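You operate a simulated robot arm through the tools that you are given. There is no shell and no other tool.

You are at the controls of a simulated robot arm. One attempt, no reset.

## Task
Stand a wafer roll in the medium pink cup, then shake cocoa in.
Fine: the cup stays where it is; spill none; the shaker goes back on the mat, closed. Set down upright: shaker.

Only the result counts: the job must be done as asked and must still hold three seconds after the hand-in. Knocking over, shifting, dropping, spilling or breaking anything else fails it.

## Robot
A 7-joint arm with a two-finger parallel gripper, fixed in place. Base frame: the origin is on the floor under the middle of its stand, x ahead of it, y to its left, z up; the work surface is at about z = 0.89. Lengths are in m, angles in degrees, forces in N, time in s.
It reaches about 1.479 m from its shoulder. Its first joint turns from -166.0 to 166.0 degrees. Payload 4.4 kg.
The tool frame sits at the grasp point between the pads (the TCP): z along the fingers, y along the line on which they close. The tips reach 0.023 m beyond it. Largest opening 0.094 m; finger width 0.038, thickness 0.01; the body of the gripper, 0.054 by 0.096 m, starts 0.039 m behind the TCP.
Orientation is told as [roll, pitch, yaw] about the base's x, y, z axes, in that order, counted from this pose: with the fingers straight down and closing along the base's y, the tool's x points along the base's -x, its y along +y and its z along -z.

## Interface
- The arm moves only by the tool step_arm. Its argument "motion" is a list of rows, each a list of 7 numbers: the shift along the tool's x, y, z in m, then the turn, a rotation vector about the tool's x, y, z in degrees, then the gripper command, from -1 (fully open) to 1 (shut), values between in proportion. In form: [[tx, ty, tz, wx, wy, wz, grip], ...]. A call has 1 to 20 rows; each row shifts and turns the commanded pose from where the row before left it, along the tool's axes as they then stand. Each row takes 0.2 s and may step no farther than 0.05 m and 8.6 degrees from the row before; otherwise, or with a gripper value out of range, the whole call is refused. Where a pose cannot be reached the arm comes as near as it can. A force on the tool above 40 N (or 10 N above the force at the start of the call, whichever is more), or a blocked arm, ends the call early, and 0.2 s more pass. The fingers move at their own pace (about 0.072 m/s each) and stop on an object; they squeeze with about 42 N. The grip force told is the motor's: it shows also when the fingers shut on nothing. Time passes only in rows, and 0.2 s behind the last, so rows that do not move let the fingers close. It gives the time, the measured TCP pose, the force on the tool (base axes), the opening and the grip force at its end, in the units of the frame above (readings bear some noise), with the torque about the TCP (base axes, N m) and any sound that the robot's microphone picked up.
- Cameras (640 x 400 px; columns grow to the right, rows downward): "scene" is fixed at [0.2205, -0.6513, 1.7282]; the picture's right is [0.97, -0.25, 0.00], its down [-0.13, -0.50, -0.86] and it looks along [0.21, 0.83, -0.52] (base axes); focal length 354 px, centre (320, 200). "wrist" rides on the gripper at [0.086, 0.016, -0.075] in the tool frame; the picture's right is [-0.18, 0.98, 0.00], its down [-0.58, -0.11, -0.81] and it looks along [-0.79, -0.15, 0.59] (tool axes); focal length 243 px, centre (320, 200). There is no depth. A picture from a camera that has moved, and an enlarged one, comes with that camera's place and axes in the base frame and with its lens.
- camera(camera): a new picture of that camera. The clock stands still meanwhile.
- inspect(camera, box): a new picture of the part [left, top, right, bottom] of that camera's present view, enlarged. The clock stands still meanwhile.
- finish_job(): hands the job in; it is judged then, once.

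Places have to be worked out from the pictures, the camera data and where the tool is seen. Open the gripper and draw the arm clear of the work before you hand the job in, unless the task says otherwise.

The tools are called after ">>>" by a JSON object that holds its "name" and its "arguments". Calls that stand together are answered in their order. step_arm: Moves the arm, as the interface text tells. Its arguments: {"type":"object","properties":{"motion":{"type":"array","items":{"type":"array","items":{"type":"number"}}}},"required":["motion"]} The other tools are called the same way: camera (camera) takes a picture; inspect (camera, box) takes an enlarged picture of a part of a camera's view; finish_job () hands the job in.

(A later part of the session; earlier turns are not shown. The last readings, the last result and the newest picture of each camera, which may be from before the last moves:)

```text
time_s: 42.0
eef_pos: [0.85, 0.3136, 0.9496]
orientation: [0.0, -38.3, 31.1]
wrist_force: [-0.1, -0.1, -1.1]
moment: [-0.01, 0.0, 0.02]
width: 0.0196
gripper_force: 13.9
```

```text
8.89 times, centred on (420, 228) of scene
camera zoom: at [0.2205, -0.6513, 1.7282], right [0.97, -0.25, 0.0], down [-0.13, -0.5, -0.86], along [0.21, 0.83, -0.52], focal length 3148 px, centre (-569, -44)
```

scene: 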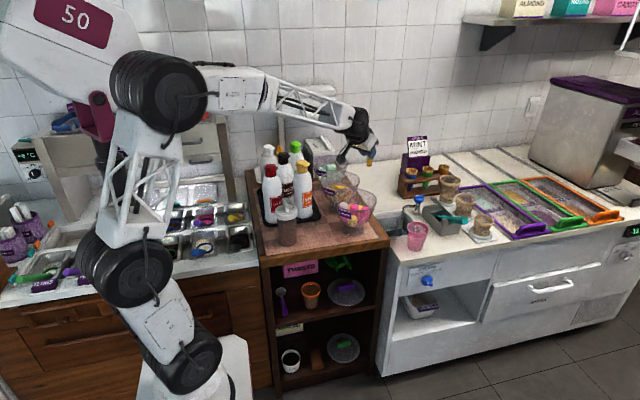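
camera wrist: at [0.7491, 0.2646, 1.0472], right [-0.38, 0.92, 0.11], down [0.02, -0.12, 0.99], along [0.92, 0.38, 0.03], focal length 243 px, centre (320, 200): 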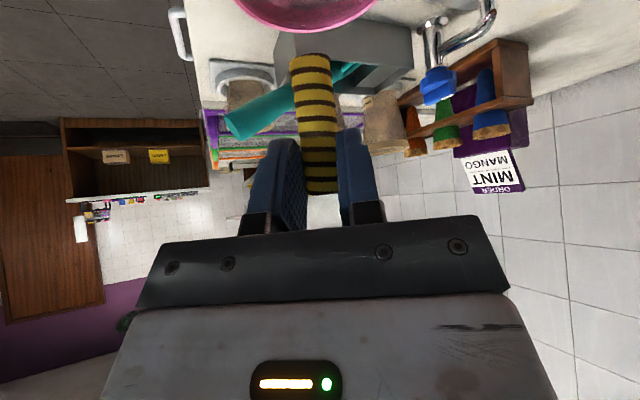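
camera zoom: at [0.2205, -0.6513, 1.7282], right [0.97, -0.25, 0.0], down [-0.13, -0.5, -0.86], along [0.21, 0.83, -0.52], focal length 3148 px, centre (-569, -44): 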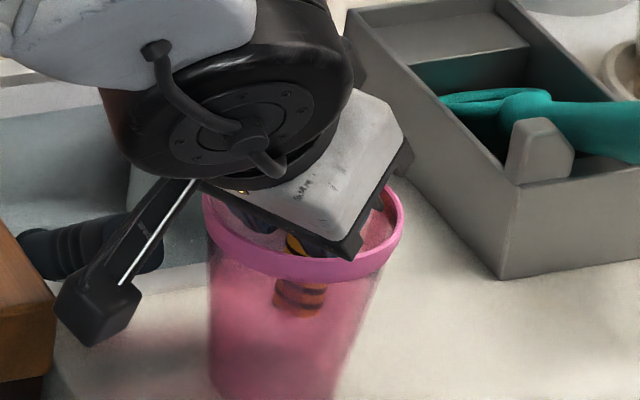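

The roll hangs well inside the cup; rim looks to be at z≈0.946, so I go down just 2 mm more, then release by opening only slightly.

>>> {"name": "step_arm", "arguments": {"motion": [[0.0012, 0, 0.0016, 0, 0, 0, 0.85], [0, 0, 0, 0, 0, 0, 0.85], [0, 0, 0, 0, 0, 0, 0.42], [0, 0, 0, 0, 0, 0, 0.42], [0, 0, 0, 0, 0, 0, 0.42]]}}

>>> {"name": "inspect", "arguments": {"camera": "wrist", "box": [200, 0, 440, 200]}}

>>> {"name": "inspect", "arguments": {"camera": "scene", "box": [395, 205, 445, 250]}}

```text
time_s: 43.2
eef_pos: [0.8478, 0.3133, 0.947]
orientation: [0.1, -38.2, 31.0]
wrist_force: [0.0, -0.2, 0.5]
moment: [-0.02, 0.01, 0.0]
width: 0.027
gripper_force: 0.2
```

```text
2.00 times, centred on (320, 100) of wrist
camera zoom: at [0.7429, 0.2693, 0.953], right [-0.38, 0.92, 0.11], down [0.02, -0.12, 0.99], along [0.92, 0.38, 0.03], focal length 485 px, centre (320, 400)
```

zoom: 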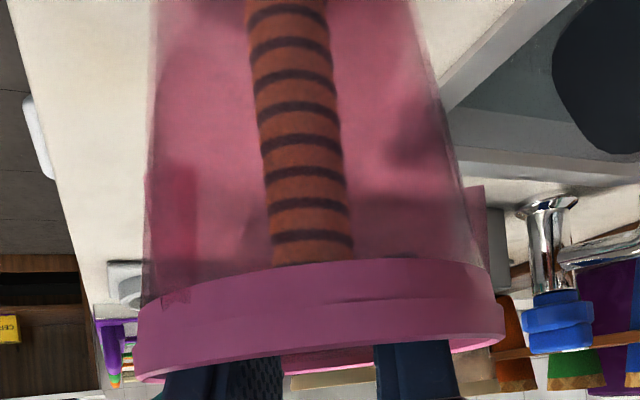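

```text
8.89 times, centred on (420, 228) of scene
camera zoom: at [0.2205, -0.6513, 1.7282], right [0.97, -0.25, 0.0], down [-0.13, -0.5, -0.86], along [0.21, 0.83, -0.52], focal length 3148 px, centre (-569, -44)
```

zoom: 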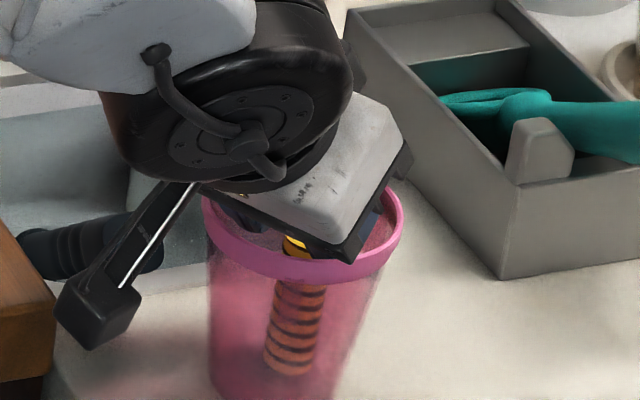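

The roll slid down and stands in the cup. I back straight up slowly and check.

>>> {"name": "step_arm", "arguments": {"motion": [[-0.0062, 0, -0.0079, 0, 0, 0, 0.42], [-0.0123, 0, -0.0157, 0, 0, 0, 0.42], [-0.0185, 0, -0.0236, 0, 0, 0, 0.42], [-0.0247, 0, -0.0315, 0, 0, 0, 0.42], [-0.0247, 0, -0.0315, 0, 0, 0, 0.42], [0, 0, 0, 0, 0, 0, 0.42]]}}

>>> {"name": "inspect", "arguments": {"camera": "scene", "box": [390, 200, 450, 260]}}

>>> {"name": "camera", "arguments": {"camera": "scene"}}

>>> {"name": "camera", "arguments": {"camera": "wrist"}}

```text
time_s: 44.6
eef_pos: [0.8487, 0.3144, 1.087]
orientation: [0.0, -38.2, 31.2]
wrist_force: [0.4, 0.1, -0.3]
moment: [-0.01, 0.0, 0.01]
width: 0.0274
gripper_force: 0.1
```

```text
6.67 times, centred on (420, 230) of scene
camera zoom: at [0.2205, -0.6513, 1.7282], right [0.97, -0.25, 0.0], down [-0.13, -0.5, -0.86], along [0.21, 0.83, -0.52], focal length 2361 px, centre (-347, 0)
```

zoom: 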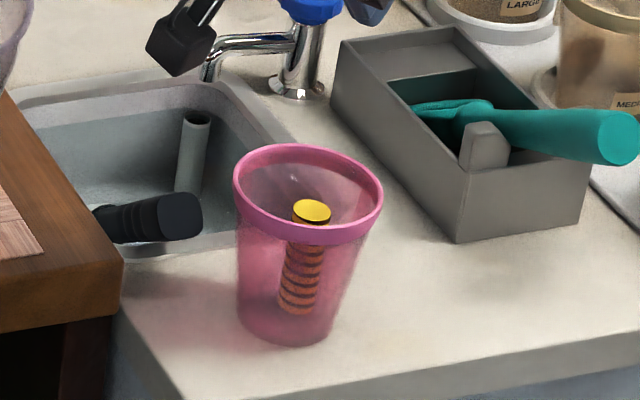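

```text
taken
```

scene: 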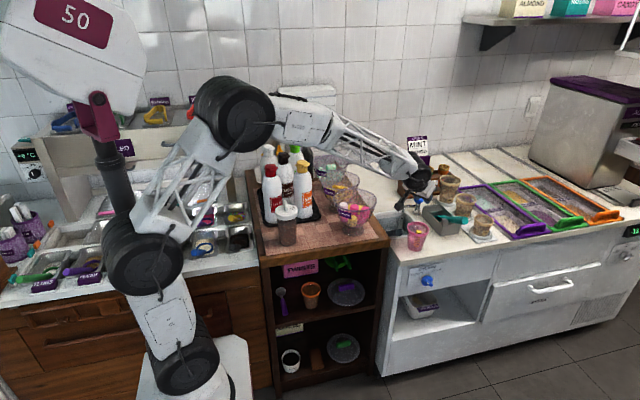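

```text
taken
camera wrist: at [0.7421, 0.27, 1.0928], right [-0.38, 0.92, 0.11], down [0.02, -0.11, 0.99], along [0.92, 0.38, 0.02], focal length 243 px, centre (320, 200)
```

wrist: 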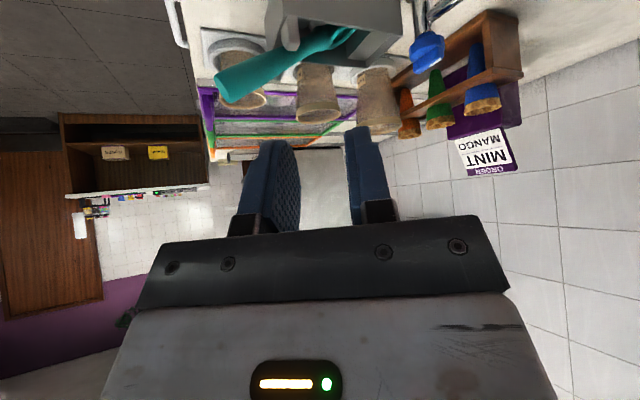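

The wafer roll stands upright in the cup and the cup hasn't moved. Next the shaker: I back away to free space in front of the cart and level the hand, to test how far the wrist can roll.

>>> {"name": "step_arm", "arguments": {"motion": [[0.0209, 0.0017, -0.0423, 0, 0, 0, 0.42], [0.0209, 0.0017, -0.0423, 0, 0, 0, 0.42], [0.0209, 0.0017, -0.0423, 0, 0, 0, 0.42], [0.0209, 0.0017, -0.0423, 0, 0, 0, 0.42], [0.0209, 0.0017, -0.0423, 0, 0, 0, 0.42], [0.0209, 0.0017, -0.0423, 0, 0, 0, 0.42], [0.0209, 0.0017, -0.0423, 0, 0, 0, 0.42], [0.0209, 0.0017, -0.0423, 0, 0, 0, 0.42], [0, 0, 0, 0, -7.4, 0, 0.42], [0, 0, 0, 0, -7.4, 0, 0.42], [0, 0, 0, 0, -7.4, 0, 0.42], [0, 0, 0, 0, -7.4, 0, 0.42], [0, 0, 0, 0, -7.4, 0, 0.42], [0, 0, 0, 0, -7.4, 0, 0.42], [0, 0, 0, 0, -7.4, 0, 0.42], [0, 0, 0, 0, 0, 0, 0.42]]}}

>>> {"name": "camera", "arguments": {"camera": "scene"}}

>>> {"name": "inspect", "arguments": {"camera": "scene", "box": [390, 200, 450, 260]}}

```text
time_s: 48.0
eef_pos: [0.55, 0.1504, 1.2496]
orientation: [163.1, -89.9, -131.9]
wrist_force: [0.9, -0.2, -0.9]
moment: [0.09, -0.09, 0.03]
width: 0.0272
gripper_force: 0.0
```

```text
taken
```

scene: 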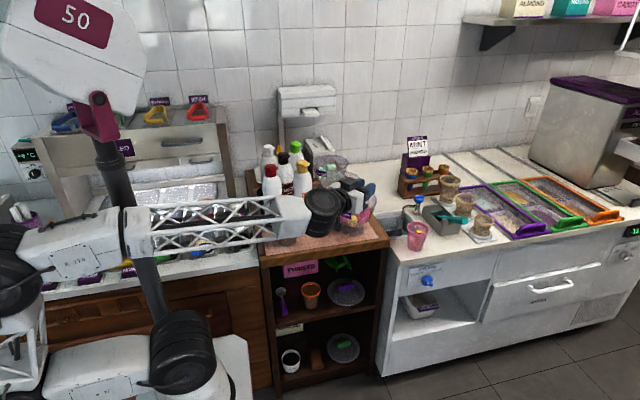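

```text
6.67 times, centred on (420, 230) of scene
camera zoom: at [0.2205, -0.6513, 1.7282], right [0.97, -0.25, 0.0], down [-0.13, -0.5, -0.86], along [0.21, 0.83, -0.52], focal length 2361 px, centre (-347, 0)
```

zoom: 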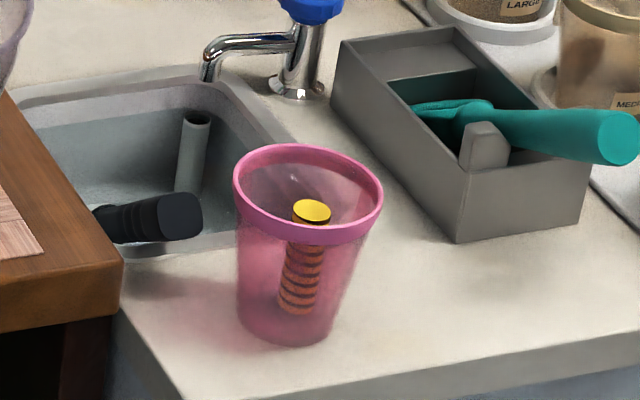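

The hand is level and everything stayed in place. I test the wrist roll: turning −170° about the tool axis here in free air.

>>> {"name": "step_arm", "arguments": {"motion": [[0, 0, 0, 0, 0, -8.5, 0.42], [0, 0, 0, 0, 0, -8.5, 0.42], [0, 0, 0, 0, 0, -8.5, 0.42], [0, 0, 0, 0, 0, -8.5, 0.42], [0, 0, 0, 0, 0, -8.5, 0.42], [0, 0, 0, 0, 0, -8.5, 0.42], [0, 0, 0, 0, 0, -8.5, 0.42], [0, 0, 0, 0, 0, -8.5, 0.42], [0, 0, 0, 0, 0, -8.5, 0.42], [0, 0, 0, 0, 0, -8.5, 0.42], [0, 0, 0, 0, 0, -8.5, 0.42], [0, 0, 0, 0, 0, -8.5, 0.42], [0, 0, 0, 0, 0, -8.5, 0.42], [0, 0, 0, 0, 0, -8.5, 0.42], [0, 0, 0, 0, 0, -8.5, 0.42], [0, 0, 0, 0, 0, -8.5, 0.42], [0, 0, 0, 0, 0, -8.5, 0.42], [0, 0, 0, 0, 0, -8.5, 0.42], [0, 0, 0, 0, 0, -8.5, 0.42], [0, 0, 0, 0, 0, -8.5, 0.42]]}}

>>> {"name": "camera", "arguments": {"camera": "wrist"}}

>>> {"name": "camera", "arguments": {"camera": "scene"}}

```text
time_s: 52.2
eef_pos: [0.5033, 0.2841, 1.4427]
orientation: [-89.8, 80.0, 120.7]
wrist_force: [0.0, -0.7, -0.4]
moment: [0.0, 0.02, -0.02]
width: 0.0274
gripper_force: 0.2
out of reach, approached as far as the arm can: row 8, 9, 10, 11, 12, 13, 14, 15, 16, 17, 18, 19, 20
```

```text
taken
camera wrist: at [0.456, 0.2192, 1.5253], right [0.48, -0.81, -0.35], down [-0.8, -0.23, -0.55], along [0.36, 0.55, -0.75], focal length 243 px, centre (320, 200)
```

wrist: 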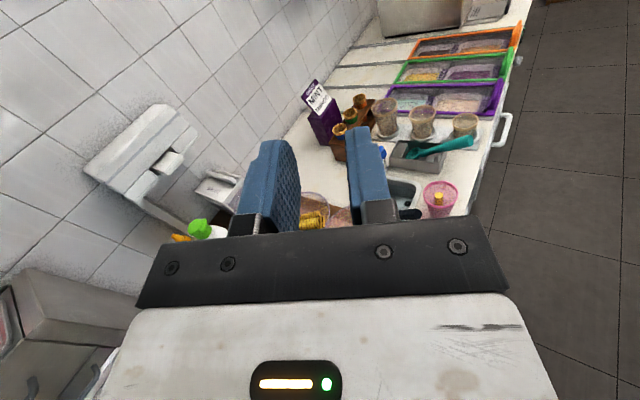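

```text
taken
```

scene: 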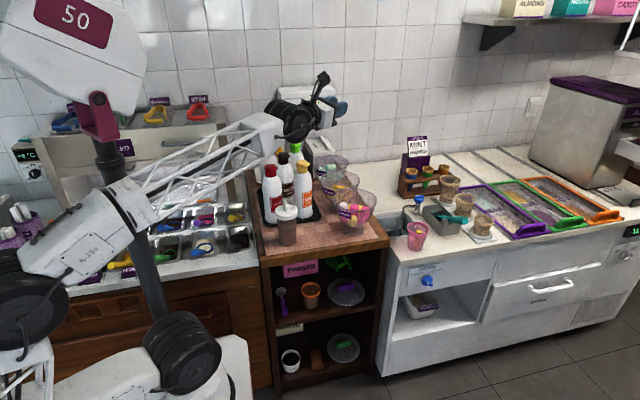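

Rolling that way the wrist runs out at about −60°, so I unwind back to the level pose and will try the positive direction instead.

>>> {"name": "step_arm", "arguments": {"motion": [[0, 0, 0, 0, 0, 8.5, 0.42], [0, 0, 0, 0, 0, 8.5, 0.42], [0, 0, 0, 0, 0, 8.5, 0.42], [0, 0, 0, 0, 0, 8.5, 0.42], [0, 0, 0, 0, 0, 8.5, 0.42], [0, 0, 0, 0, 0, 8.5, 0.42], [0, 0, 0, 0, 0, 8.5, 0.42], [0, 0, 0, 0, 0, 8.5, 0.42], [0, 0, 0, 0, 0, 8.5, 0.42], [0, 0, 0, 0, 0, 8.5, 0.42], [0, 0, 0, 0, 0, 8.5, 0.42], [0, 0, 0, 0, 0, 8.5, 0.42], [0, 0, 0, 0, 0, 8.5, 0.42], [0, 0, 0, 0, 0, 8.5, 0.42], [0, 0, 0, 0, 0, 8.5, 0.42], [0, 0, 0, 0, 0, 8.5, 0.42], [0, 0, 0, 0, 0, 8.5, 0.42], [0, 0, 0, 0, 0, 8.5, 0.42], [0, 0, 0, 0, 0, 8.5, 0.42], [0, 0, 0, 0, 0, 8.5, 0.42]]}}

>>> {"name": "camera", "arguments": {"camera": "wrist"}}

>>> {"name": "camera", "arguments": {"camera": "scene"}}

```text
time_s: 56.4
eef_pos: [0.5058, 0.285, 1.4424]
orientation: [80.9, -89.9, -49.9]
wrist_force: [0.1, -0.2, -0.2]
moment: [-0.03, -0.01, -0.01]
width: 0.027
gripper_force: 0.0
```

```text
taken
camera wrist: at [0.4331, 0.2598, 1.3566], right [-0.51, 0.84, 0.19], down [-0.63, -0.51, 0.58], along [0.58, 0.18, 0.79], focal length 243 px, centre (320, 200)
```

wrist: 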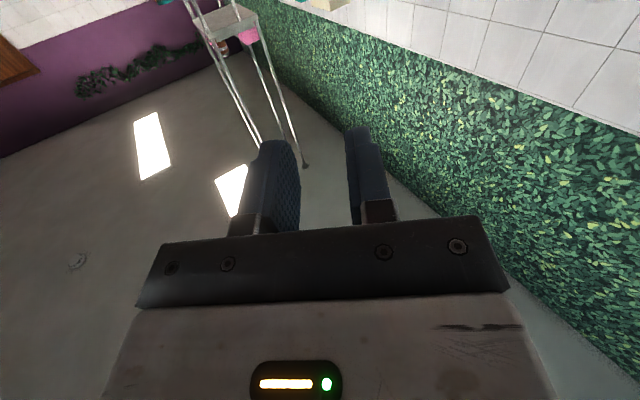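

```text
taken
```

scene: 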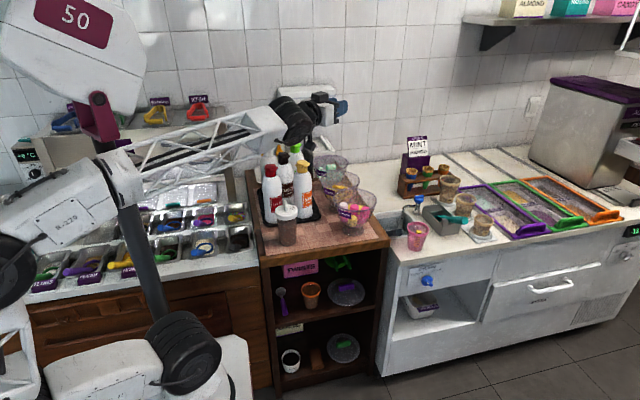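

The hand is back level at (0.506, 0.285, 1.442) with the natural roll. Now I try rolling in the positive direction, in two halves.

>>> {"name": "step_arm", "arguments": {"motion": [[0, 0, 0, 0, 0, 8.5, 0.42], [0, 0, 0, 0, 0, 8.5, 0.42], [0, 0, 0, 0, 0, 8.5, 0.42], [0, 0, 0, 0, 0, 8.5, 0.42], [0, 0, 0, 0, 0, 8.5, 0.42], [0, 0, 0, 0, 0, 8.5, 0.42], [0, 0, 0, 0, 0, 8.5, 0.42], [0, 0, 0, 0, 0, 8.5, 0.42], [0, 0, 0, 0, 0, 8.5, 0.42], [0, 0, 0, 0, 0, 8.5, 0.42], [0, 0, 0, 0, 0, 8.5, 0.42]]}}

>>> {"name": "camera", "arguments": {"camera": "wrist"}}

```text
time_s: 58.8
eef_pos: [0.5043, 0.2845, 1.4434]
orientation: [90.0, 3.6, -58.9]
wrist_force: [-0.3, 0.0, 0.3]
moment: [-0.01, -0.02, 0.01]
width: 0.0275
gripper_force: 0.0
```

```text
taken
camera wrist: at [0.3974, 0.3183, 1.4648], right [0.13, -0.21, 0.97], down [-0.39, -0.91, -0.15], along [0.91, -0.36, -0.2], focal length 243 px, centre (320, 200)
```

wrist: 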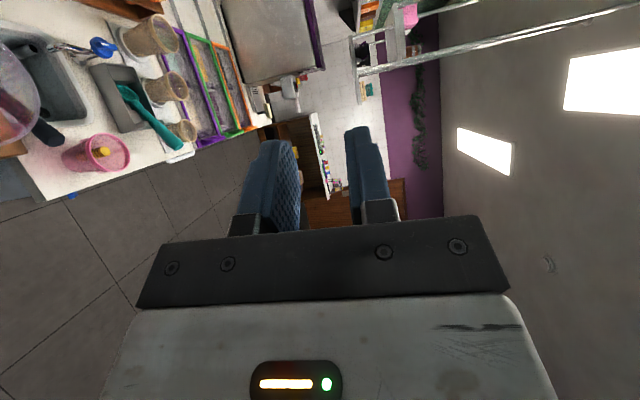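

+93° works fine. I continue to +180° so the camera ends up on top.

>>> {"name": "step_arm", "arguments": {"motion": [[0, 0, 0, 0, 0, 8.5, 0.42], [0, 0, 0, 0, 0, 8.5, 0.42], [0, 0, 0, 0, 0, 8.5, 0.42], [0, 0, 0, 0, 0, 8.5, 0.42], [0, 0, 0, 0, 0, 8.5, 0.42], [0, 0, 0, 0, 0, 8.5, 0.42], [0, 0, 0, 0, 0, 8.5, 0.42], [0, 0, 0, 0, 0, 8.5, 0.42], [0, 0, 0, 0, 0, 8.5, 0.42], [0, 0, 0, 0, 0, 8.5, 0.42], [0, 0, 0, 0, 0, 1.5, 0.42], [0, 0, 0, 0, 0, 0, 0.42]]}}

>>> {"name": "camera", "arguments": {"camera": "wrist"}}

>>> {"name": "camera", "arguments": {"camera": "scene"}}

```text
time_s: 61.4
eef_pos: [0.5036, 0.2851, 1.4422]
orientation: [-82.4, 89.9, 128.8]
wrist_force: [-0.9, -1.0, 0.1]
moment: [0.0, 0.01, 0.01]
width: 0.0274
gripper_force: 0.1
```

```text
taken
camera wrist: at [0.4489, 0.2324, 1.5292], right [0.51, -0.84, -0.19], down [-0.75, -0.32, -0.58], along [0.43, 0.43, -0.79], focal length 243 px, centre (320, 200)
```

wrist: 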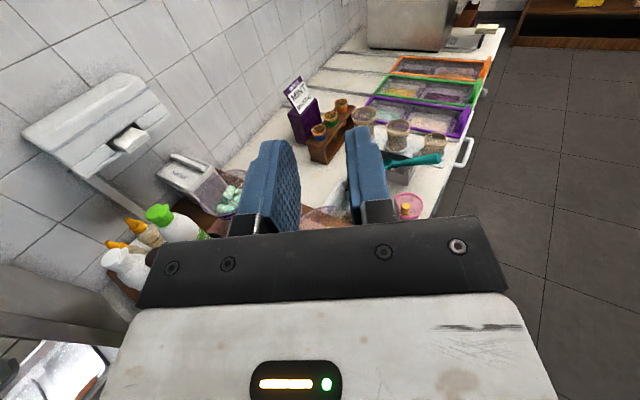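

```text
taken
```

scene: 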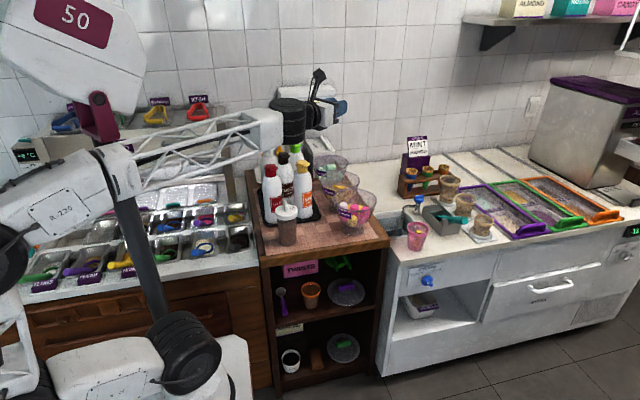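

Rolling positive works fully: the hand is now level with the camera on top. I yaw to point along +y and come down toward the shaker's front side for a close look at its lid.

>>> {"name": "step_arm", "arguments": {"motion": [[0, 0, 0, 8.43, 0, 0, 0.0], [0, 0, 0, 8.43, 0, 0, -0.5], [0, 0, 0, 8.43, 0, 0, -1], [0, 0, 0, 8.43, 0, 0, -1], [0, 0, 0, 8.43, 0, 0, -1], [0, 0, 0, 8.43, 0, 0, -1], [0, 0, 0, 8.43, 0, 0, -1], [-0.04, -0.025, 0, 0, 0, 0, -1], [-0.04, -0.025, 0, 0, 0, 0, -1], [-0.04, -0.025, 0, 0, 0, 0, -1], [-0.04, -0.025, 0, 0, 0, 0, -1], [-0.04, -0.025, 0, 0, 0, 0, -1], [-0.04, -0.025, 0, 0, 0, 0, -1], [0, 0, 0, 0, 0, 0, -1]]}}

>>> {"name": "camera", "arguments": {"camera": "wrist"}}

>>> {"name": "camera", "arguments": {"camera": "scene"}}

```text
time_s: 64.4
eef_pos: [0.3542, 0.284, 1.1995]
orientation: [-92.3, 90.0, 177.8]
wrist_force: [0.7, 0.0, -0.9]
moment: [0.02, -0.01, 0.03]
width: 0.0938
gripper_force: 0.1
```

```text
taken
camera wrist: at [0.3707, 0.2103, 1.2863], right [0.98, 0.0, -0.18], down [-0.11, -0.81, -0.58], along [-0.15, 0.59, -0.79], focal length 243 px, centre (320, 200)
```

wrist: 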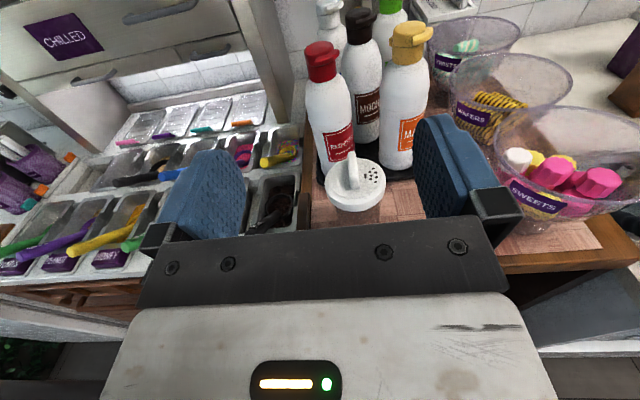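

```text
taken
```

scene: 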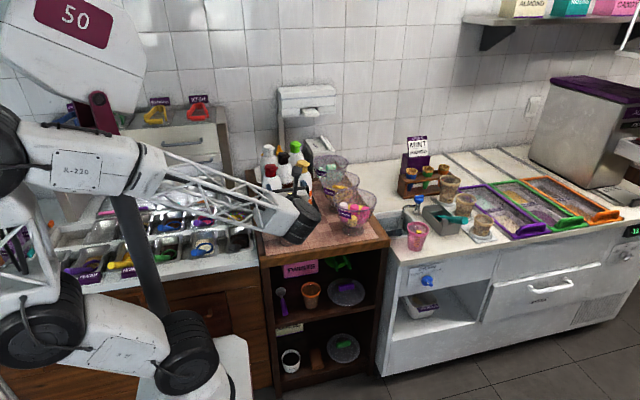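

Great view of the shaker, upright image now. I zoom into the lid and the shaker from here.

>>> {"name": "inspect", "arguments": {"camera": "wrist", "box": [315, 140, 395, 220]}}

>>> {"name": "inspect", "arguments": {"camera": "wrist", "box": [335, 145, 395, 195]}}

```text
5.00 times, centred on (355, 180) of wrist
camera zoom: at [0.3707, 0.2103, 1.2863], right [0.98, 0.0, -0.18], down [-0.11, -0.81, -0.58], along [-0.15, 0.59, -0.79], focal length 1213 px, centre (145, 300)
```

zoom: 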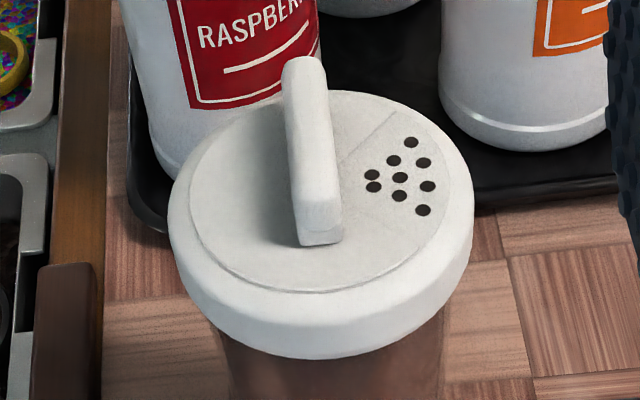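

```text
8.00 times, centred on (365, 170) of wrist
camera zoom: at [0.3707, 0.2103, 1.2863], right [0.98, 0.0, -0.18], down [-0.11, -0.81, -0.58], along [-0.15, 0.59, -0.79], focal length 1941 px, centre (-40, 440)
```

zoom: 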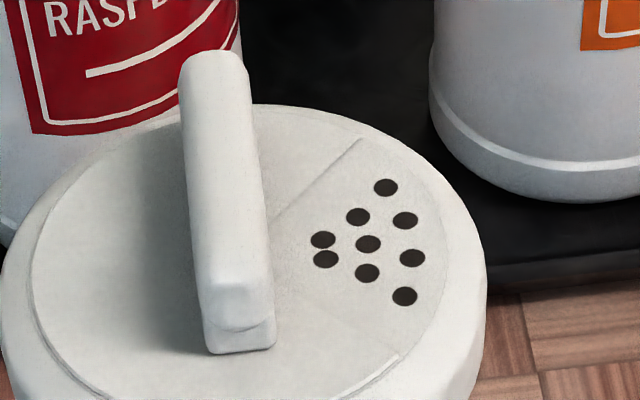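

The lid is a turning dial: its wedge window now uncovers the nine holes, so the shaker is open; closing means turning the ridge later. The shaker axis is at (0.371, 0.426), lid plane z≈1.035. I lower the hand in front of it for a side grasp.

>>> {"name": "step_arm", "arguments": {"motion": [[-0.0374, 0.0043, 0.004, 0, 0, 0, -1], [-0.0374, 0.0043, 0.004, 0, 0, 0, -1], [-0.0374, 0.0043, 0.004, 0, 0, 0, -1], [-0.0374, 0.0043, 0.004, 0, 0, 0, -1], [0, 0, 0, 0, 0, 0, -1]]}}

>>> {"name": "camera", "arguments": {"camera": "wrist"}}

>>> {"name": "camera", "arguments": {"camera": "scene"}}

```text
time_s: 65.6
eef_pos: [0.3724, 0.3028, 1.0509]
orientation: [-103.8, 89.9, 166.5]
wrist_force: [0.2, -0.2, 0.8]
moment: [-0.03, 0.03, 0.0]
width: 0.094
gripper_force: 0.0
```

```text
taken
camera wrist: at [0.3883, 0.2275, 1.1386], right [0.98, 0.0, -0.18], down [-0.11, -0.81, -0.58], along [-0.15, 0.59, -0.79], focal length 243 px, centre (320, 200)
```

wrist: 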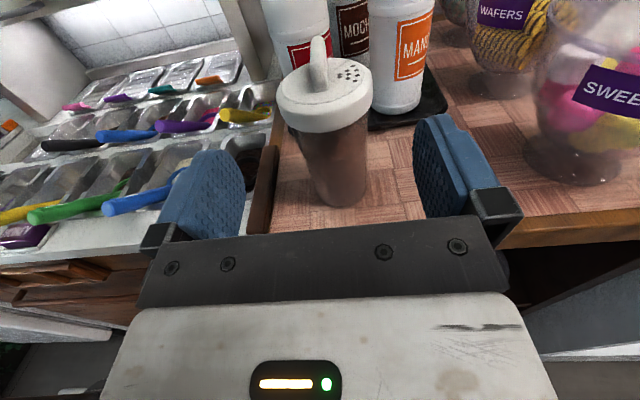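

```text
taken
```

scene: 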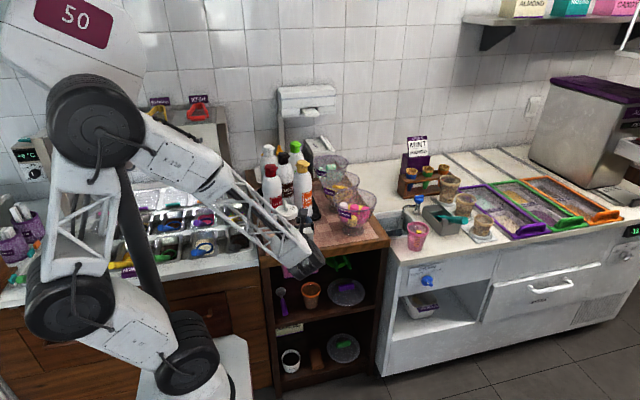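

Aligned in front of the shaker. I lower to grasp height z≈0.955, still 10 cm in front of it.

>>> {"name": "step_arm", "arguments": {"motion": [[-0.032, 0, 0, 0, 0, 0, -1], [-0.032, 0, 0, 0, 0, 0, -1], [-0.032, 0, 0, 0, 0, 0, -1], [0, 0, 0, 0, 0, 0, -1]]}}

>>> {"name": "camera", "arguments": {"camera": "wrist"}}

>>> {"name": "inspect", "arguments": {"camera": "scene", "box": [240, 170, 360, 270]}}

```text
time_s: 66.6
eef_pos: [0.3702, 0.3027, 0.9567]
orientation: [-164.3, 89.9, 105.9]
wrist_force: [-0.4, -0.4, 0.0]
moment: [0.01, 0.0, 0.04]
width: 0.0939
gripper_force: 0.1
```

```text
taken
camera wrist: at [0.3871, 0.2284, 1.0441], right [0.98, 0.0, -0.18], down [-0.11, -0.81, -0.58], along [-0.15, 0.59, -0.79], focal length 243 px, centre (320, 200)
```

wrist: 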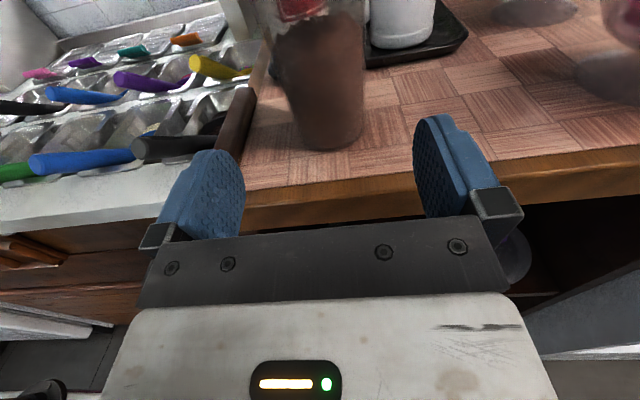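

```text
4.00 times, centred on (300, 220) of scene
camera zoom: at [0.2205, -0.6513, 1.7282], right [0.97, -0.25, 0.0], down [-0.13, -0.5, -0.86], along [0.21, 0.83, -0.52], focal length 1417 px, centre (400, 120)
```

zoom: 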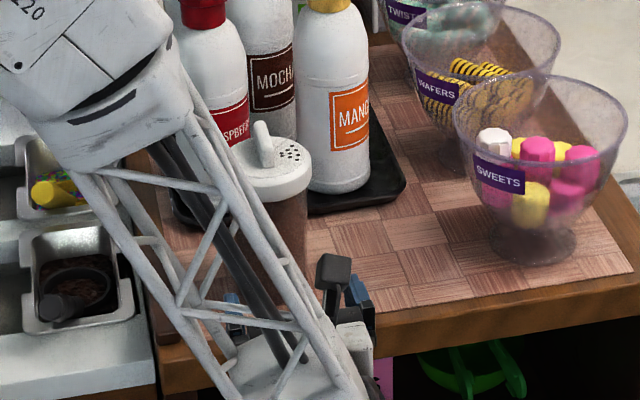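

Well centred. I slide forward around the shaker's body, stopping 6 mm short of its axis.

>>> {"name": "step_arm", "arguments": {"motion": [[0, 0.0008, 0.03, 0, 0, 0, -1], [0, 0, 0.03, 0, 0, 0, -1], [0, 0, 0.03, 0, 0, 0, -1], [0, 0, 0.0265, 0, 0, 0, -1], [0, 0, 0, 0, 0, 0, -1]]}}

>>> {"name": "camera", "arguments": {"camera": "wrist"}}

>>> {"name": "inspect", "arguments": {"camera": "scene", "box": [240, 170, 360, 270]}}

```text
time_s: 67.8
eef_pos: [0.3738, 0.4173, 0.9573]
orientation: [-106.3, 90.0, 163.8]
wrist_force: [0.0, 0.2, -0.6]
moment: [-0.01, 0.0, 0.0]
width: 0.0942
gripper_force: 0.0
```

```text
taken
camera wrist: at [0.3903, 0.3425, 1.0443], right [0.98, 0.0, -0.18], down [-0.11, -0.81, -0.58], along [-0.15, 0.59, -0.79], focal length 243 px, centre (320, 200)
```

wrist: 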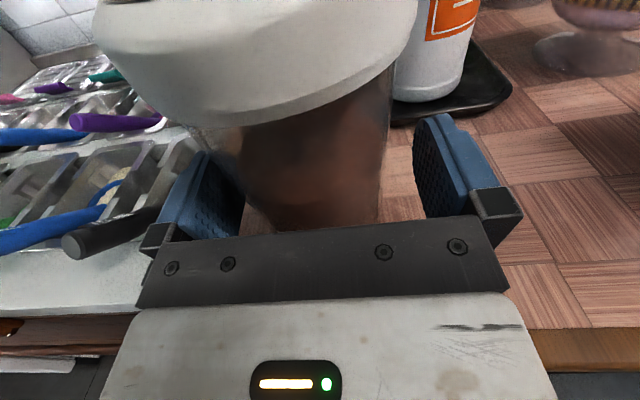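

```text
4.00 times, centred on (300, 220) of scene
camera zoom: at [0.2205, -0.6513, 1.7282], right [0.97, -0.25, 0.0], down [-0.13, -0.5, -0.86], along [0.21, 0.83, -0.52], focal length 1417 px, centre (400, 120)
```

zoom: 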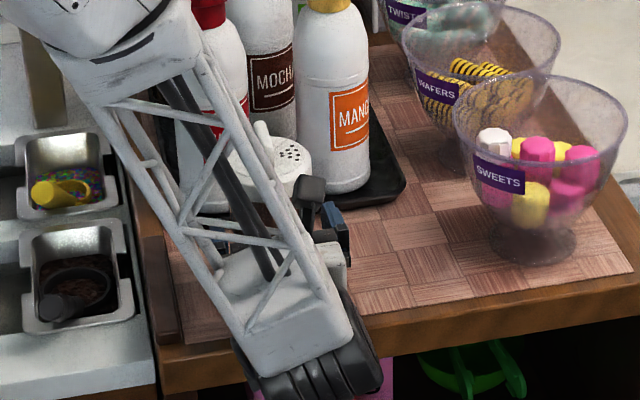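

The body sits between the fingers, about 3 mm left of centre; I correct that and close.

>>> {"name": "step_arm", "arguments": {"motion": [[0, -0.003, 0.001, 0, 0, 0, -1], [0, 0, 0, 0, 0, 0, -0.7], [0, 0, 0, 0, 0, 0, -0.5], [0, 0, 0, 0, 0, 0, -0.2], [0, 0, 0, 0, 0, 0, 0.3], [0, 0, 0, 0, 0, 0, 0.6]]}}

>>> {"name": "camera", "arguments": {"camera": "wrist"}}

```text
time_s: 69.2
eef_pos: [0.3707, 0.4169, 0.9577]
orientation: [-141.6, 89.9, 128.6]
wrist_force: [-0.6, 1.3, 2.6]
moment: [0.02, -0.05, 0.04]
width: 0.0716
gripper_force: 42.0
```

```text
taken
camera wrist: at [0.3871, 0.3436, 1.0447], right [0.98, 0.0, -0.18], down [-0.11, -0.81, -0.58], along [-0.15, 0.59, -0.79], focal length 243 px, centre (320, 200)
```

wrist: 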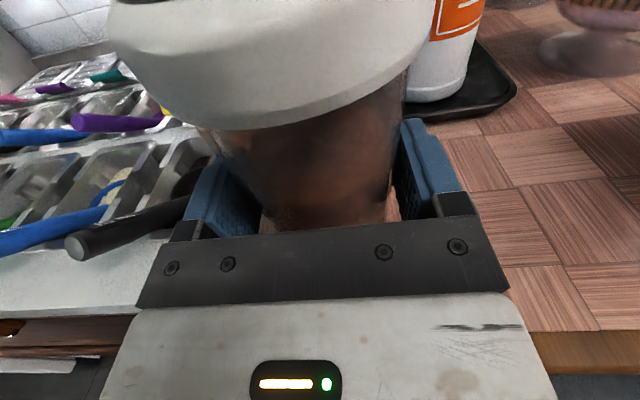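

Firmly gripped (42 N at 71.6 mm). I lift the shaker straight up, gently, and check it stays upright in the grip.

>>> {"name": "step_arm", "arguments": {"motion": [[0.01, 0, 0, 0, 0, 0, 0.6], [0.02, 0, 0, 0, 0, 0, 0.6], [0.03, 0, 0, 0, 0, 0, 0.6], [0.03, 0, 0, 0, 0, 0, 0.6], [0.03, 0, 0, 0, 0, 0, 0.6], [0.03, 0, 0, 0, 0, 0, 0.6], [0.015, 0, 0, 0, 0, 0, 0.6], [0, 0, 0, 0, 0, 0, 0.6]]}}

>>> {"name": "inspect", "arguments": {"camera": "scene", "box": [240, 140, 360, 260]}}

>>> {"name": "camera", "arguments": {"camera": "wrist"}}

```text
time_s: 71.0
eef_pos: [0.368, 0.4182, 1.1222]
orientation: [-78.3, 90.0, -168.2]
wrist_force: [0.9, -1.1, -3.3]
moment: [-0.05, 0.02, 0.02]
width: 0.0714
gripper_force: 41.8
```

```text
3.33 times, centred on (300, 200) of scene
camera zoom: at [0.2205, -0.6513, 1.7282], right [0.97, -0.25, 0.0], down [-0.13, -0.5, -0.86], along [0.21, 0.83, -0.52], focal length 1181 px, centre (387, 200)
```

zoom: 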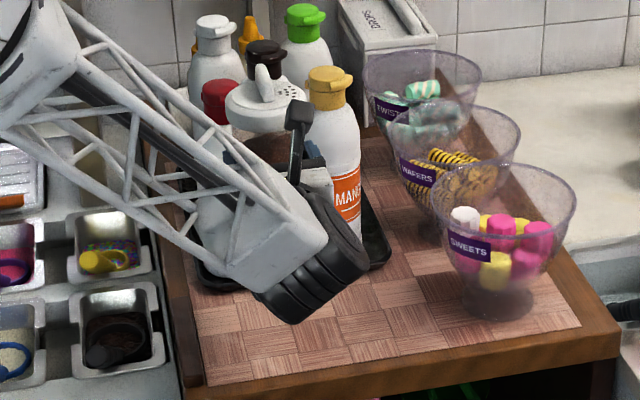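

```text
taken
camera wrist: at [0.3853, 0.343, 1.2092], right [0.98, 0.0, -0.18], down [-0.11, -0.81, -0.58], along [-0.15, 0.59, -0.79], focal length 243 px, centre (320, 200)
```

wrist: 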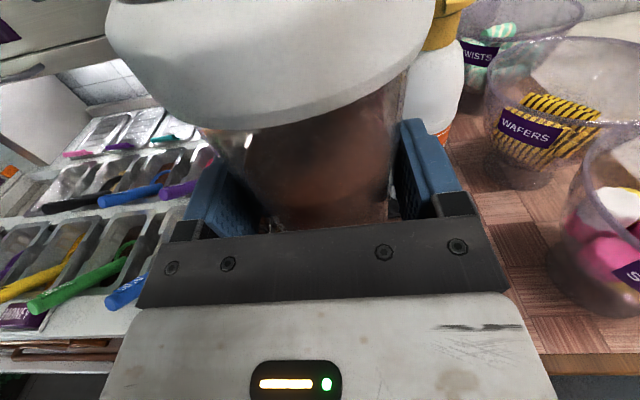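

The shaker hangs upright, about 0.33 kg. I carry it out in front of the cart and turn toward the cup, smoothly and level.

>>> {"name": "step_arm", "arguments": {"motion": [[0, 0, -0.02, 0, 0, 0, 0.6], [0, 0, -0.03, 0, 0, 0, 0.6], [0, 0, -0.03, 0, 0, 0, 0.6], [0, 0, -0.03, 0, 0, 0, 0.6], [0, 0, -0.03, 0, 0, 0, 0.6], [0.01, 0.04, -0.012, -8.43, 0, 0, 0.6], [0.01, 0.0413, -0.006, -8.43, 0, 0, 0.6], [0.01, 0.0418, 0.0001, -8.43, 0, 0, 0.6], [0.01, 0.0413, 0.0062, -8.43, 0, 0, 0.6], [0.01, 0.0399, 0.0122, -8.43, 0, 0, 0.6], [0.01, 0.0377, 0.0179, -8.43, 0, 0, 0.6], [0.01, 0.0347, 0.0233, -8.43, 0, 0, 0.6], [0, 0, 0, 0, 0, 0, 0.6]]}}

>>> {"name": "camera", "arguments": {"camera": "wrist"}}

>>> {"name": "camera", "arguments": {"camera": "scene"}}

```text
time_s: 73.8
eef_pos: [0.651, 0.1953, 1.1912]
orientation: [-45.3, 89.8, 165.7]
wrist_force: [-0.1, -0.2, -2.4]
moment: [0.01, 0.02, -0.02]
width: 0.0713
gripper_force: 42.7
```

```text
taken
camera wrist: at [0.5951, 0.1432, 1.2783], right [0.51, -0.84, -0.18], down [-0.75, -0.32, -0.58], along [0.43, 0.43, -0.79], focal length 243 px, centre (320, 200)
```

wrist: 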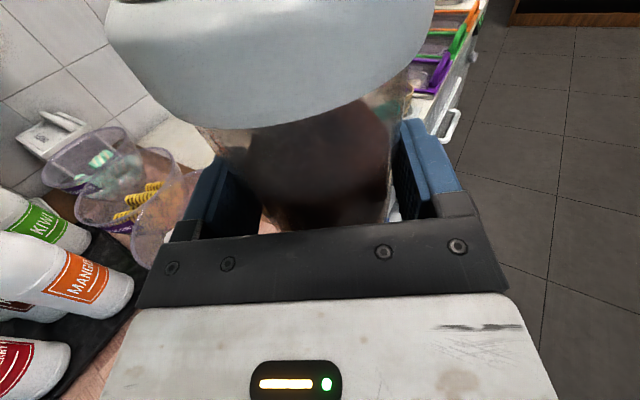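

```text
taken
```

scene: 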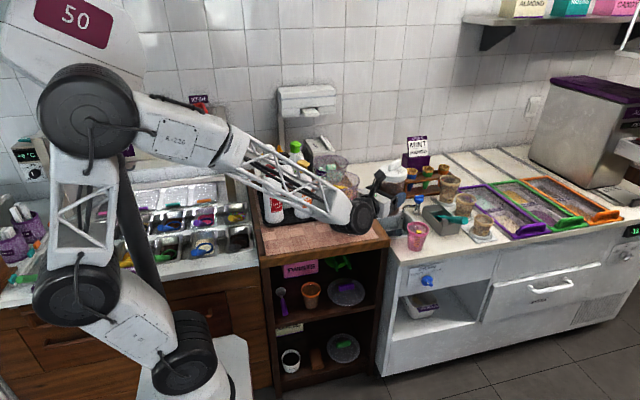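

Level and steady. Next I bring the shaker over the cup, bottom about 10 cm above the rim.

>>> {"name": "step_arm", "arguments": {"motion": [[-0.0119, -0.0033, 0.037, 0, 0, 0, 0.6], [-0.0119, -0.0033, 0.037, 0, 0, 0, 0.6], [-0.0119, -0.0033, 0.037, 0, 0, 0, 0.6], [-0.0119, -0.0033, 0.037, 0, 0, 0, 0.6], [-0.0118, -0.0033, 0.037, 0, 0, 0, 0.6], [-0.0118, -0.0033, 0.0369, 0, 0, 0, 0.6], [0, 0, 0, 0, 0, 0, 0.6]]}}

>>> {"name": "camera", "arguments": {"camera": "wrist"}}

>>> {"name": "inspect", "arguments": {"camera": "scene", "box": [350, 120, 490, 260]}}

```text
time_s: 75.4
eef_pos: [0.8298, 0.3258, 1.1201]
orientation: [-77.5, 90.1, 133.6]
wrist_force: [-0.4, 0.1, -2.7]
moment: [-0.02, -0.04, -0.01]
width: 0.0714
gripper_force: 41.8
```

```text
taken
camera wrist: at [0.7752, 0.2735, 1.2084], right [0.51, -0.84, -0.18], down [-0.75, -0.32, -0.58], along [0.43, 0.43, -0.79], focal length 243 px, centre (320, 200)
```

wrist: 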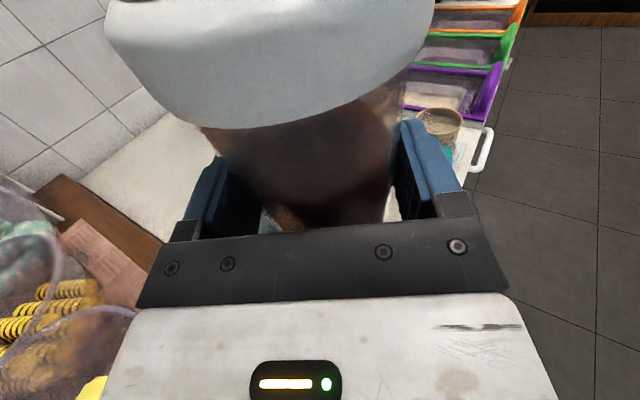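

```text
2.86 times, centred on (420, 190) of scene
camera zoom: at [0.2205, -0.6513, 1.7282], right [0.97, -0.25, 0.0], down [-0.13, -0.5, -0.86], along [0.21, 0.83, -0.52], focal length 1012 px, centre (34, 229)
```

zoom: 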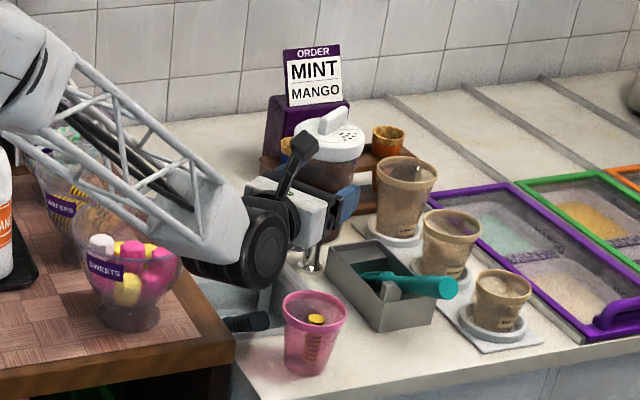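

H (the hole patch) is right above the cup. I lower 6 cm, then roll the shaker to horizontal about the hole patch, so the holes stay over the cup and on the upper side.

>>> {"name": "step_arm", "arguments": {"motion": [[-0.03, 0, 0, 0, 0, 0, 0.6], [-0.03, 0, 0, 0, 0, 0, 0.6], [-0.0025, 0.0113, 0, 0, 0, -8.1818, 0.6], [-0.0025, 0.0113, 0, 0, 0, -8.1818, 0.6], [-0.0025, 0.0113, 0, 0, 0, -8.1818, 0.6], [-0.0025, 0.0113, 0, 0, 0, -8.1818, 0.6], [-0.0025, 0.0113, 0, 0, 0, -8.1818, 0.6], [-0.0025, 0.0113, 0, 0, 0, -8.1818, 0.6], [-0.0025, 0.0113, 0, 0, 0, -8.1818, 0.6], [-0.0025, 0.0113, 0, 0, 0, -8.1818, 0.6], [-0.0025, 0.0113, 0, 0, 0, -8.1818, 0.6], [0, 0, 0, 0, 0, 0, 0.6]]}}

>>> {"name": "inspect", "arguments": {"camera": "scene", "box": [370, 150, 480, 260]}}

>>> {"name": "camera", "arguments": {"camera": "wrist"}}

```text
time_s: 78.0
eef_pos: [0.8774, 0.2479, 1.0932]
orientation: [90.0, 16.3, -58.8]
wrist_force: [0.7, -0.5, -2.4]
moment: [-0.07, -0.01, 0.01]
width: 0.0713
gripper_force: 42.3
```

```text
3.64 times, centred on (425, 205) of scene
camera zoom: at [0.2205, -0.6513, 1.7282], right [0.97, -0.25, 0.0], down [-0.13, -0.5, -0.86], along [0.21, 0.83, -0.52], focal length 1288 px, centre (-62, 182)
```

zoom: 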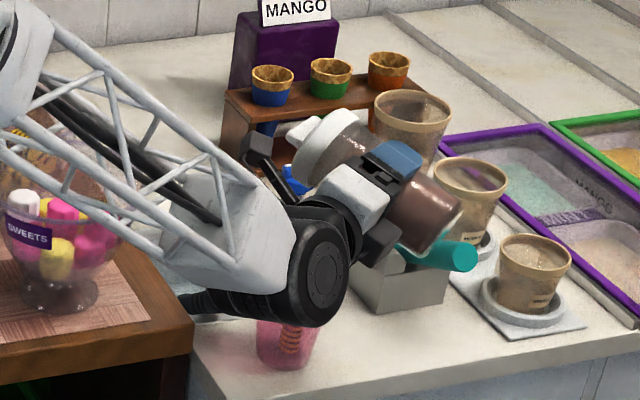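

```text
taken
camera wrist: at [0.7728, 0.2765, 1.1335], right [0.23, -0.39, 0.89], down [-0.42, -0.87, -0.27], along [0.88, -0.31, -0.37], focal length 243 px, centre (320, 200)
```

wrist: 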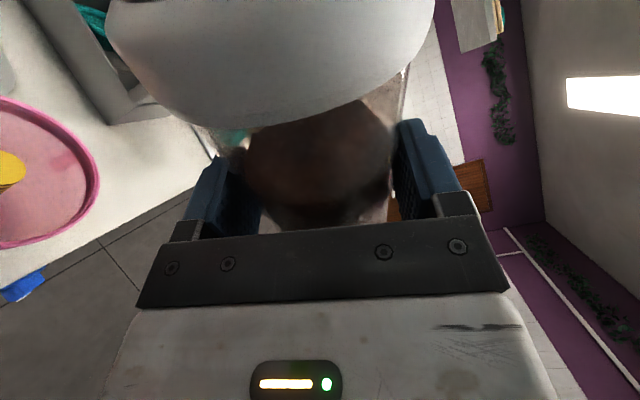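

At 74° nothing has come out. I lower 7 cm and roll on to about 131°, keeping the hole patch fixed over the cup.

>>> {"name": "step_arm", "arguments": {"motion": [[-0.0099, -0.0336, 0, 0, 0, 0, 0.6], [-0.0099, -0.0336, 0, 0, 0, 0, 0.6], [-0.0025, 0.0113, 0, 0, 0, -8.1818, 0.6], [-0.0025, 0.0113, 0, 0, 0, -8.1818, 0.6], [-0.0025, 0.0113, 0, 0, 0, -8.1818, 0.6], [-0.0025, 0.0113, 0, 0, 0, -8.1818, 0.6], [-0.0025, 0.0113, 0, 0, 0, -8.1818, 0.6], [-0.0025, 0.0113, 0, 0, 0, -8.1818, 0.6], [-0.0025, 0.0113, 0, 0, 0, -8.1818, 0.6], [0, 0, 0, 0, 0, 0, 0.6]]}}

>>> {"name": "inspect", "arguments": {"camera": "scene", "box": [380, 160, 470, 260]}}

>>> {"name": "camera", "arguments": {"camera": "wrist"}}

```text
time_s: 80.2
eef_pos: [0.8801, 0.2433, 1.0999]
orientation: [90.0, -40.8, -58.8]
wrist_force: [0.4, -0.4, -3.3]
moment: [-0.06, 0.0, -0.03]
width: 0.0717
gripper_force: 42.1
```

```text
4.00 times, centred on (425, 210) of scene
camera zoom: at [0.2205, -0.6513, 1.7282], right [0.97, -0.25, 0.0], down [-0.13, -0.5, -0.86], along [0.21, 0.83, -0.52], focal length 1417 px, centre (-100, 160)
```

zoom: 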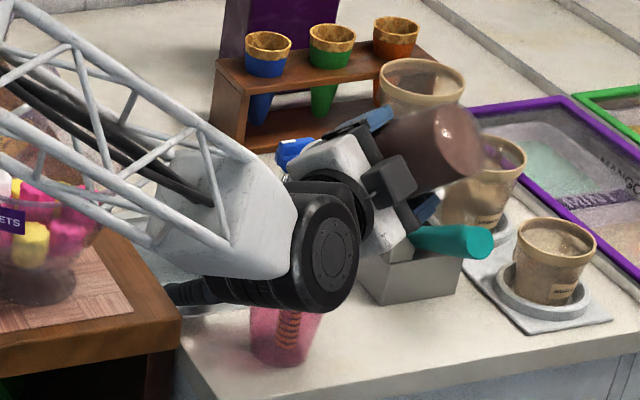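

```text
taken
camera wrist: at [0.7762, 0.2697, 1.0573], right [-0.26, 0.43, 0.86], down [-0.43, -0.85, 0.3], along [0.87, -0.29, 0.41], focal length 243 px, centre (320, 200)
```

wrist: 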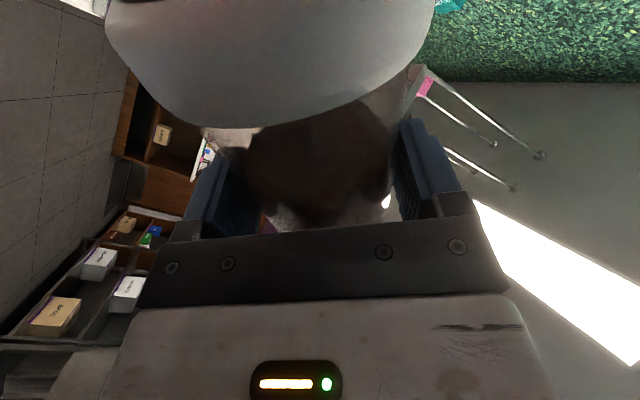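

Still controlled, hole patch over the cup at z≈1.067. I finish the roll to fully inverted.

>>> {"name": "step_arm", "arguments": {"motion": [[-0.0025, 0.0113, 0, 0, 0, -8.1818, 0.6], [-0.0025, 0.0113, 0, 0, 0, -8.1818, 0.6], [-0.0025, 0.0113, 0, 0, 0, -8.1818, 0.6], [-0.0025, 0.0113, 0, 0, 0, -8.1818, 0.6], [-0.0025, 0.0113, 0, 0, 0, -8.1818, 0.6], [-0.0025, 0.0113, 0, 0, 0, -8.1818, 0.6], [0, 0, 0, 0, 0, 0, 0.6]]}}

>>> {"name": "inspect", "arguments": {"camera": "scene", "box": [380, 160, 470, 260]}}

>>> {"name": "camera", "arguments": {"camera": "wrist"}}

```text
time_s: 81.8
eef_pos: [0.8557, 0.2856, 1.1464]
orientation: [-13.3, -89.9, 44.4]
wrist_force: [-0.3, -0.7, -2.6]
moment: [-0.02, 0.03, 0.03]
width: 0.072
gripper_force: 42.1
```

```text
4.00 times, centred on (425, 210) of scene
camera zoom: at [0.2205, -0.6513, 1.7282], right [0.97, -0.25, 0.0], down [-0.13, -0.5, -0.86], along [0.21, 0.83, -0.52], focal length 1417 px, centre (-100, 160)
```

zoom: 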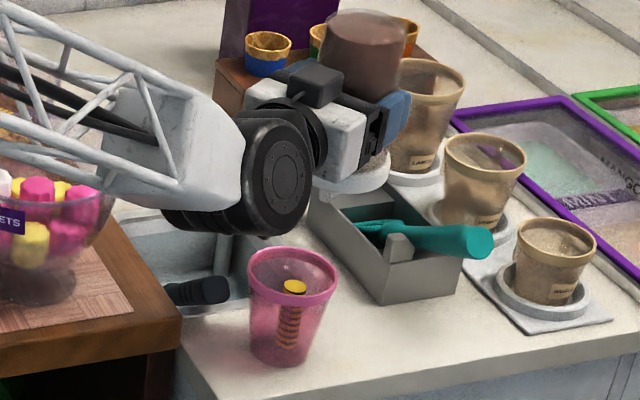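

```text
taken
camera wrist: at [0.7828, 0.2619, 1.0607], right [-0.51, 0.84, 0.18], down [-0.63, -0.51, 0.58], along [0.58, 0.18, 0.79], focal length 243 px, centre (320, 200)
```

wrist: 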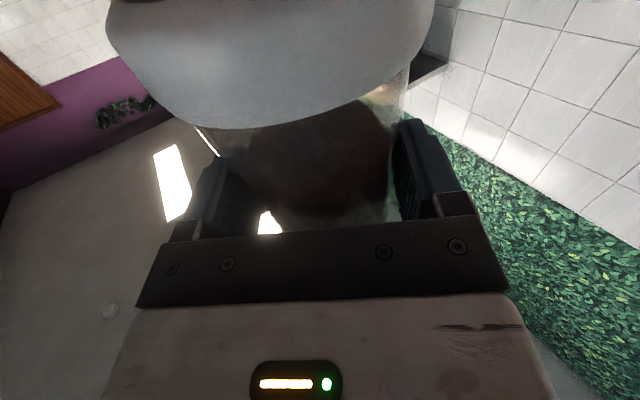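

The shaker is fully inverted over the cup and the hole patch sits above the mouth. I lower it so the lid is about 5 cm above the rim and look for flow.

>>> {"name": "step_arm", "arguments": {"motion": [[0.025, 0, 0, 0, 0, 0, 0.6], [0.025, 0, 0, 0, 0, 0, 0.6], [0.02, 0, 0, 0, 0, 0, 0.6], [0, 0, 0, 0, 0, 0, 0.6]]}}

>>> {"name": "inspect", "arguments": {"camera": "scene", "box": [385, 180, 455, 260]}}

```text
time_s: 82.8
eef_pos: [0.8544, 0.286, 1.0788]
orientation: [83.8, -89.9, -52.7]
wrist_force: [0.4, -0.5, -3.3]
moment: [0.01, 0.02, -0.02]
width: 0.0715
gripper_force: 42.2
```

```text
5.00 times, centred on (420, 220) of scene
camera zoom: at [0.2205, -0.6513, 1.7282], right [0.97, -0.25, 0.0], down [-0.13, -0.5, -0.86], along [0.21, 0.83, -0.52], focal length 1771 px, centre (-180, 100)
```

zoom: 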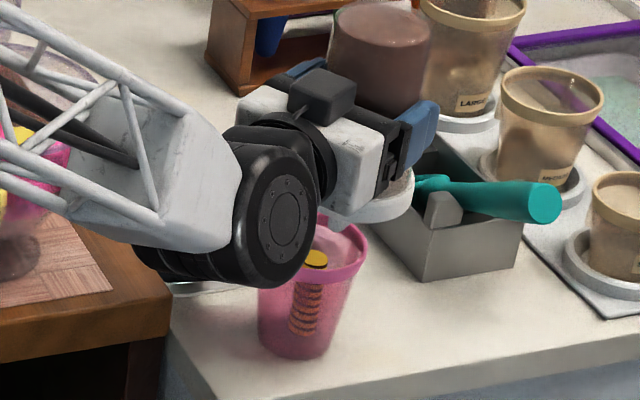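

No powder falls on its own. I shake vertically a few times and look again.

>>> {"name": "step_arm", "arguments": {"motion": [[-0.03, 0, 0, 0, 0, 0, 0.6], [0.03, 0, 0, 0, 0, 0, 0.6], [-0.03, 0, 0, 0, 0, 0, 0.6], [0.03, 0, 0, 0, 0, 0, 0.6], [-0.03, 0, 0, 0, 0, 0, 0.6], [0.03, 0, 0, 0, 0, 0, 0.6]]}}

>>> {"name": "inspect", "arguments": {"camera": "scene", "box": [385, 180, 455, 260]}}

>>> {"name": "inspect", "arguments": {"camera": "scene", "box": [400, 210, 440, 255]}}

```text
time_s: 84.2
eef_pos: [0.8526, 0.2877, 1.0784]
orientation: [134.0, -89.9, -102.9]
wrist_force: [0.7, 0.5, -1.4]
moment: [-0.03, 0.06, 0.03]
width: 0.0717
gripper_force: 42.0
```

```text
5.00 times, centred on (420, 220) of scene
camera zoom: at [0.2205, -0.6513, 1.7282], right [0.97, -0.25, 0.0], down [-0.13, -0.5, -0.86], along [0.21, 0.83, -0.52], focal length 1771 px, centre (-180, 100)
```

zoom: 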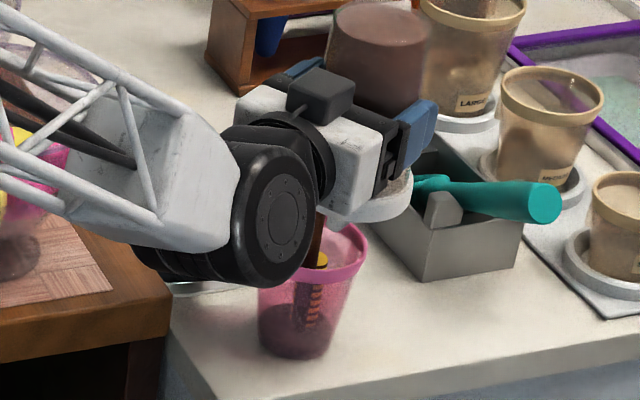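

```text
8.89 times, centred on (420, 232) of scene
camera zoom: at [0.2205, -0.6513, 1.7282], right [0.97, -0.25, 0.0], down [-0.13, -0.5, -0.86], along [0.21, 0.83, -0.52], focal length 3148 px, centre (-569, -89)
```

zoom: 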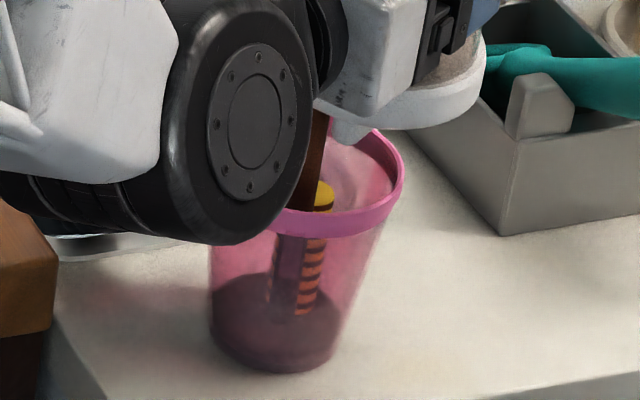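

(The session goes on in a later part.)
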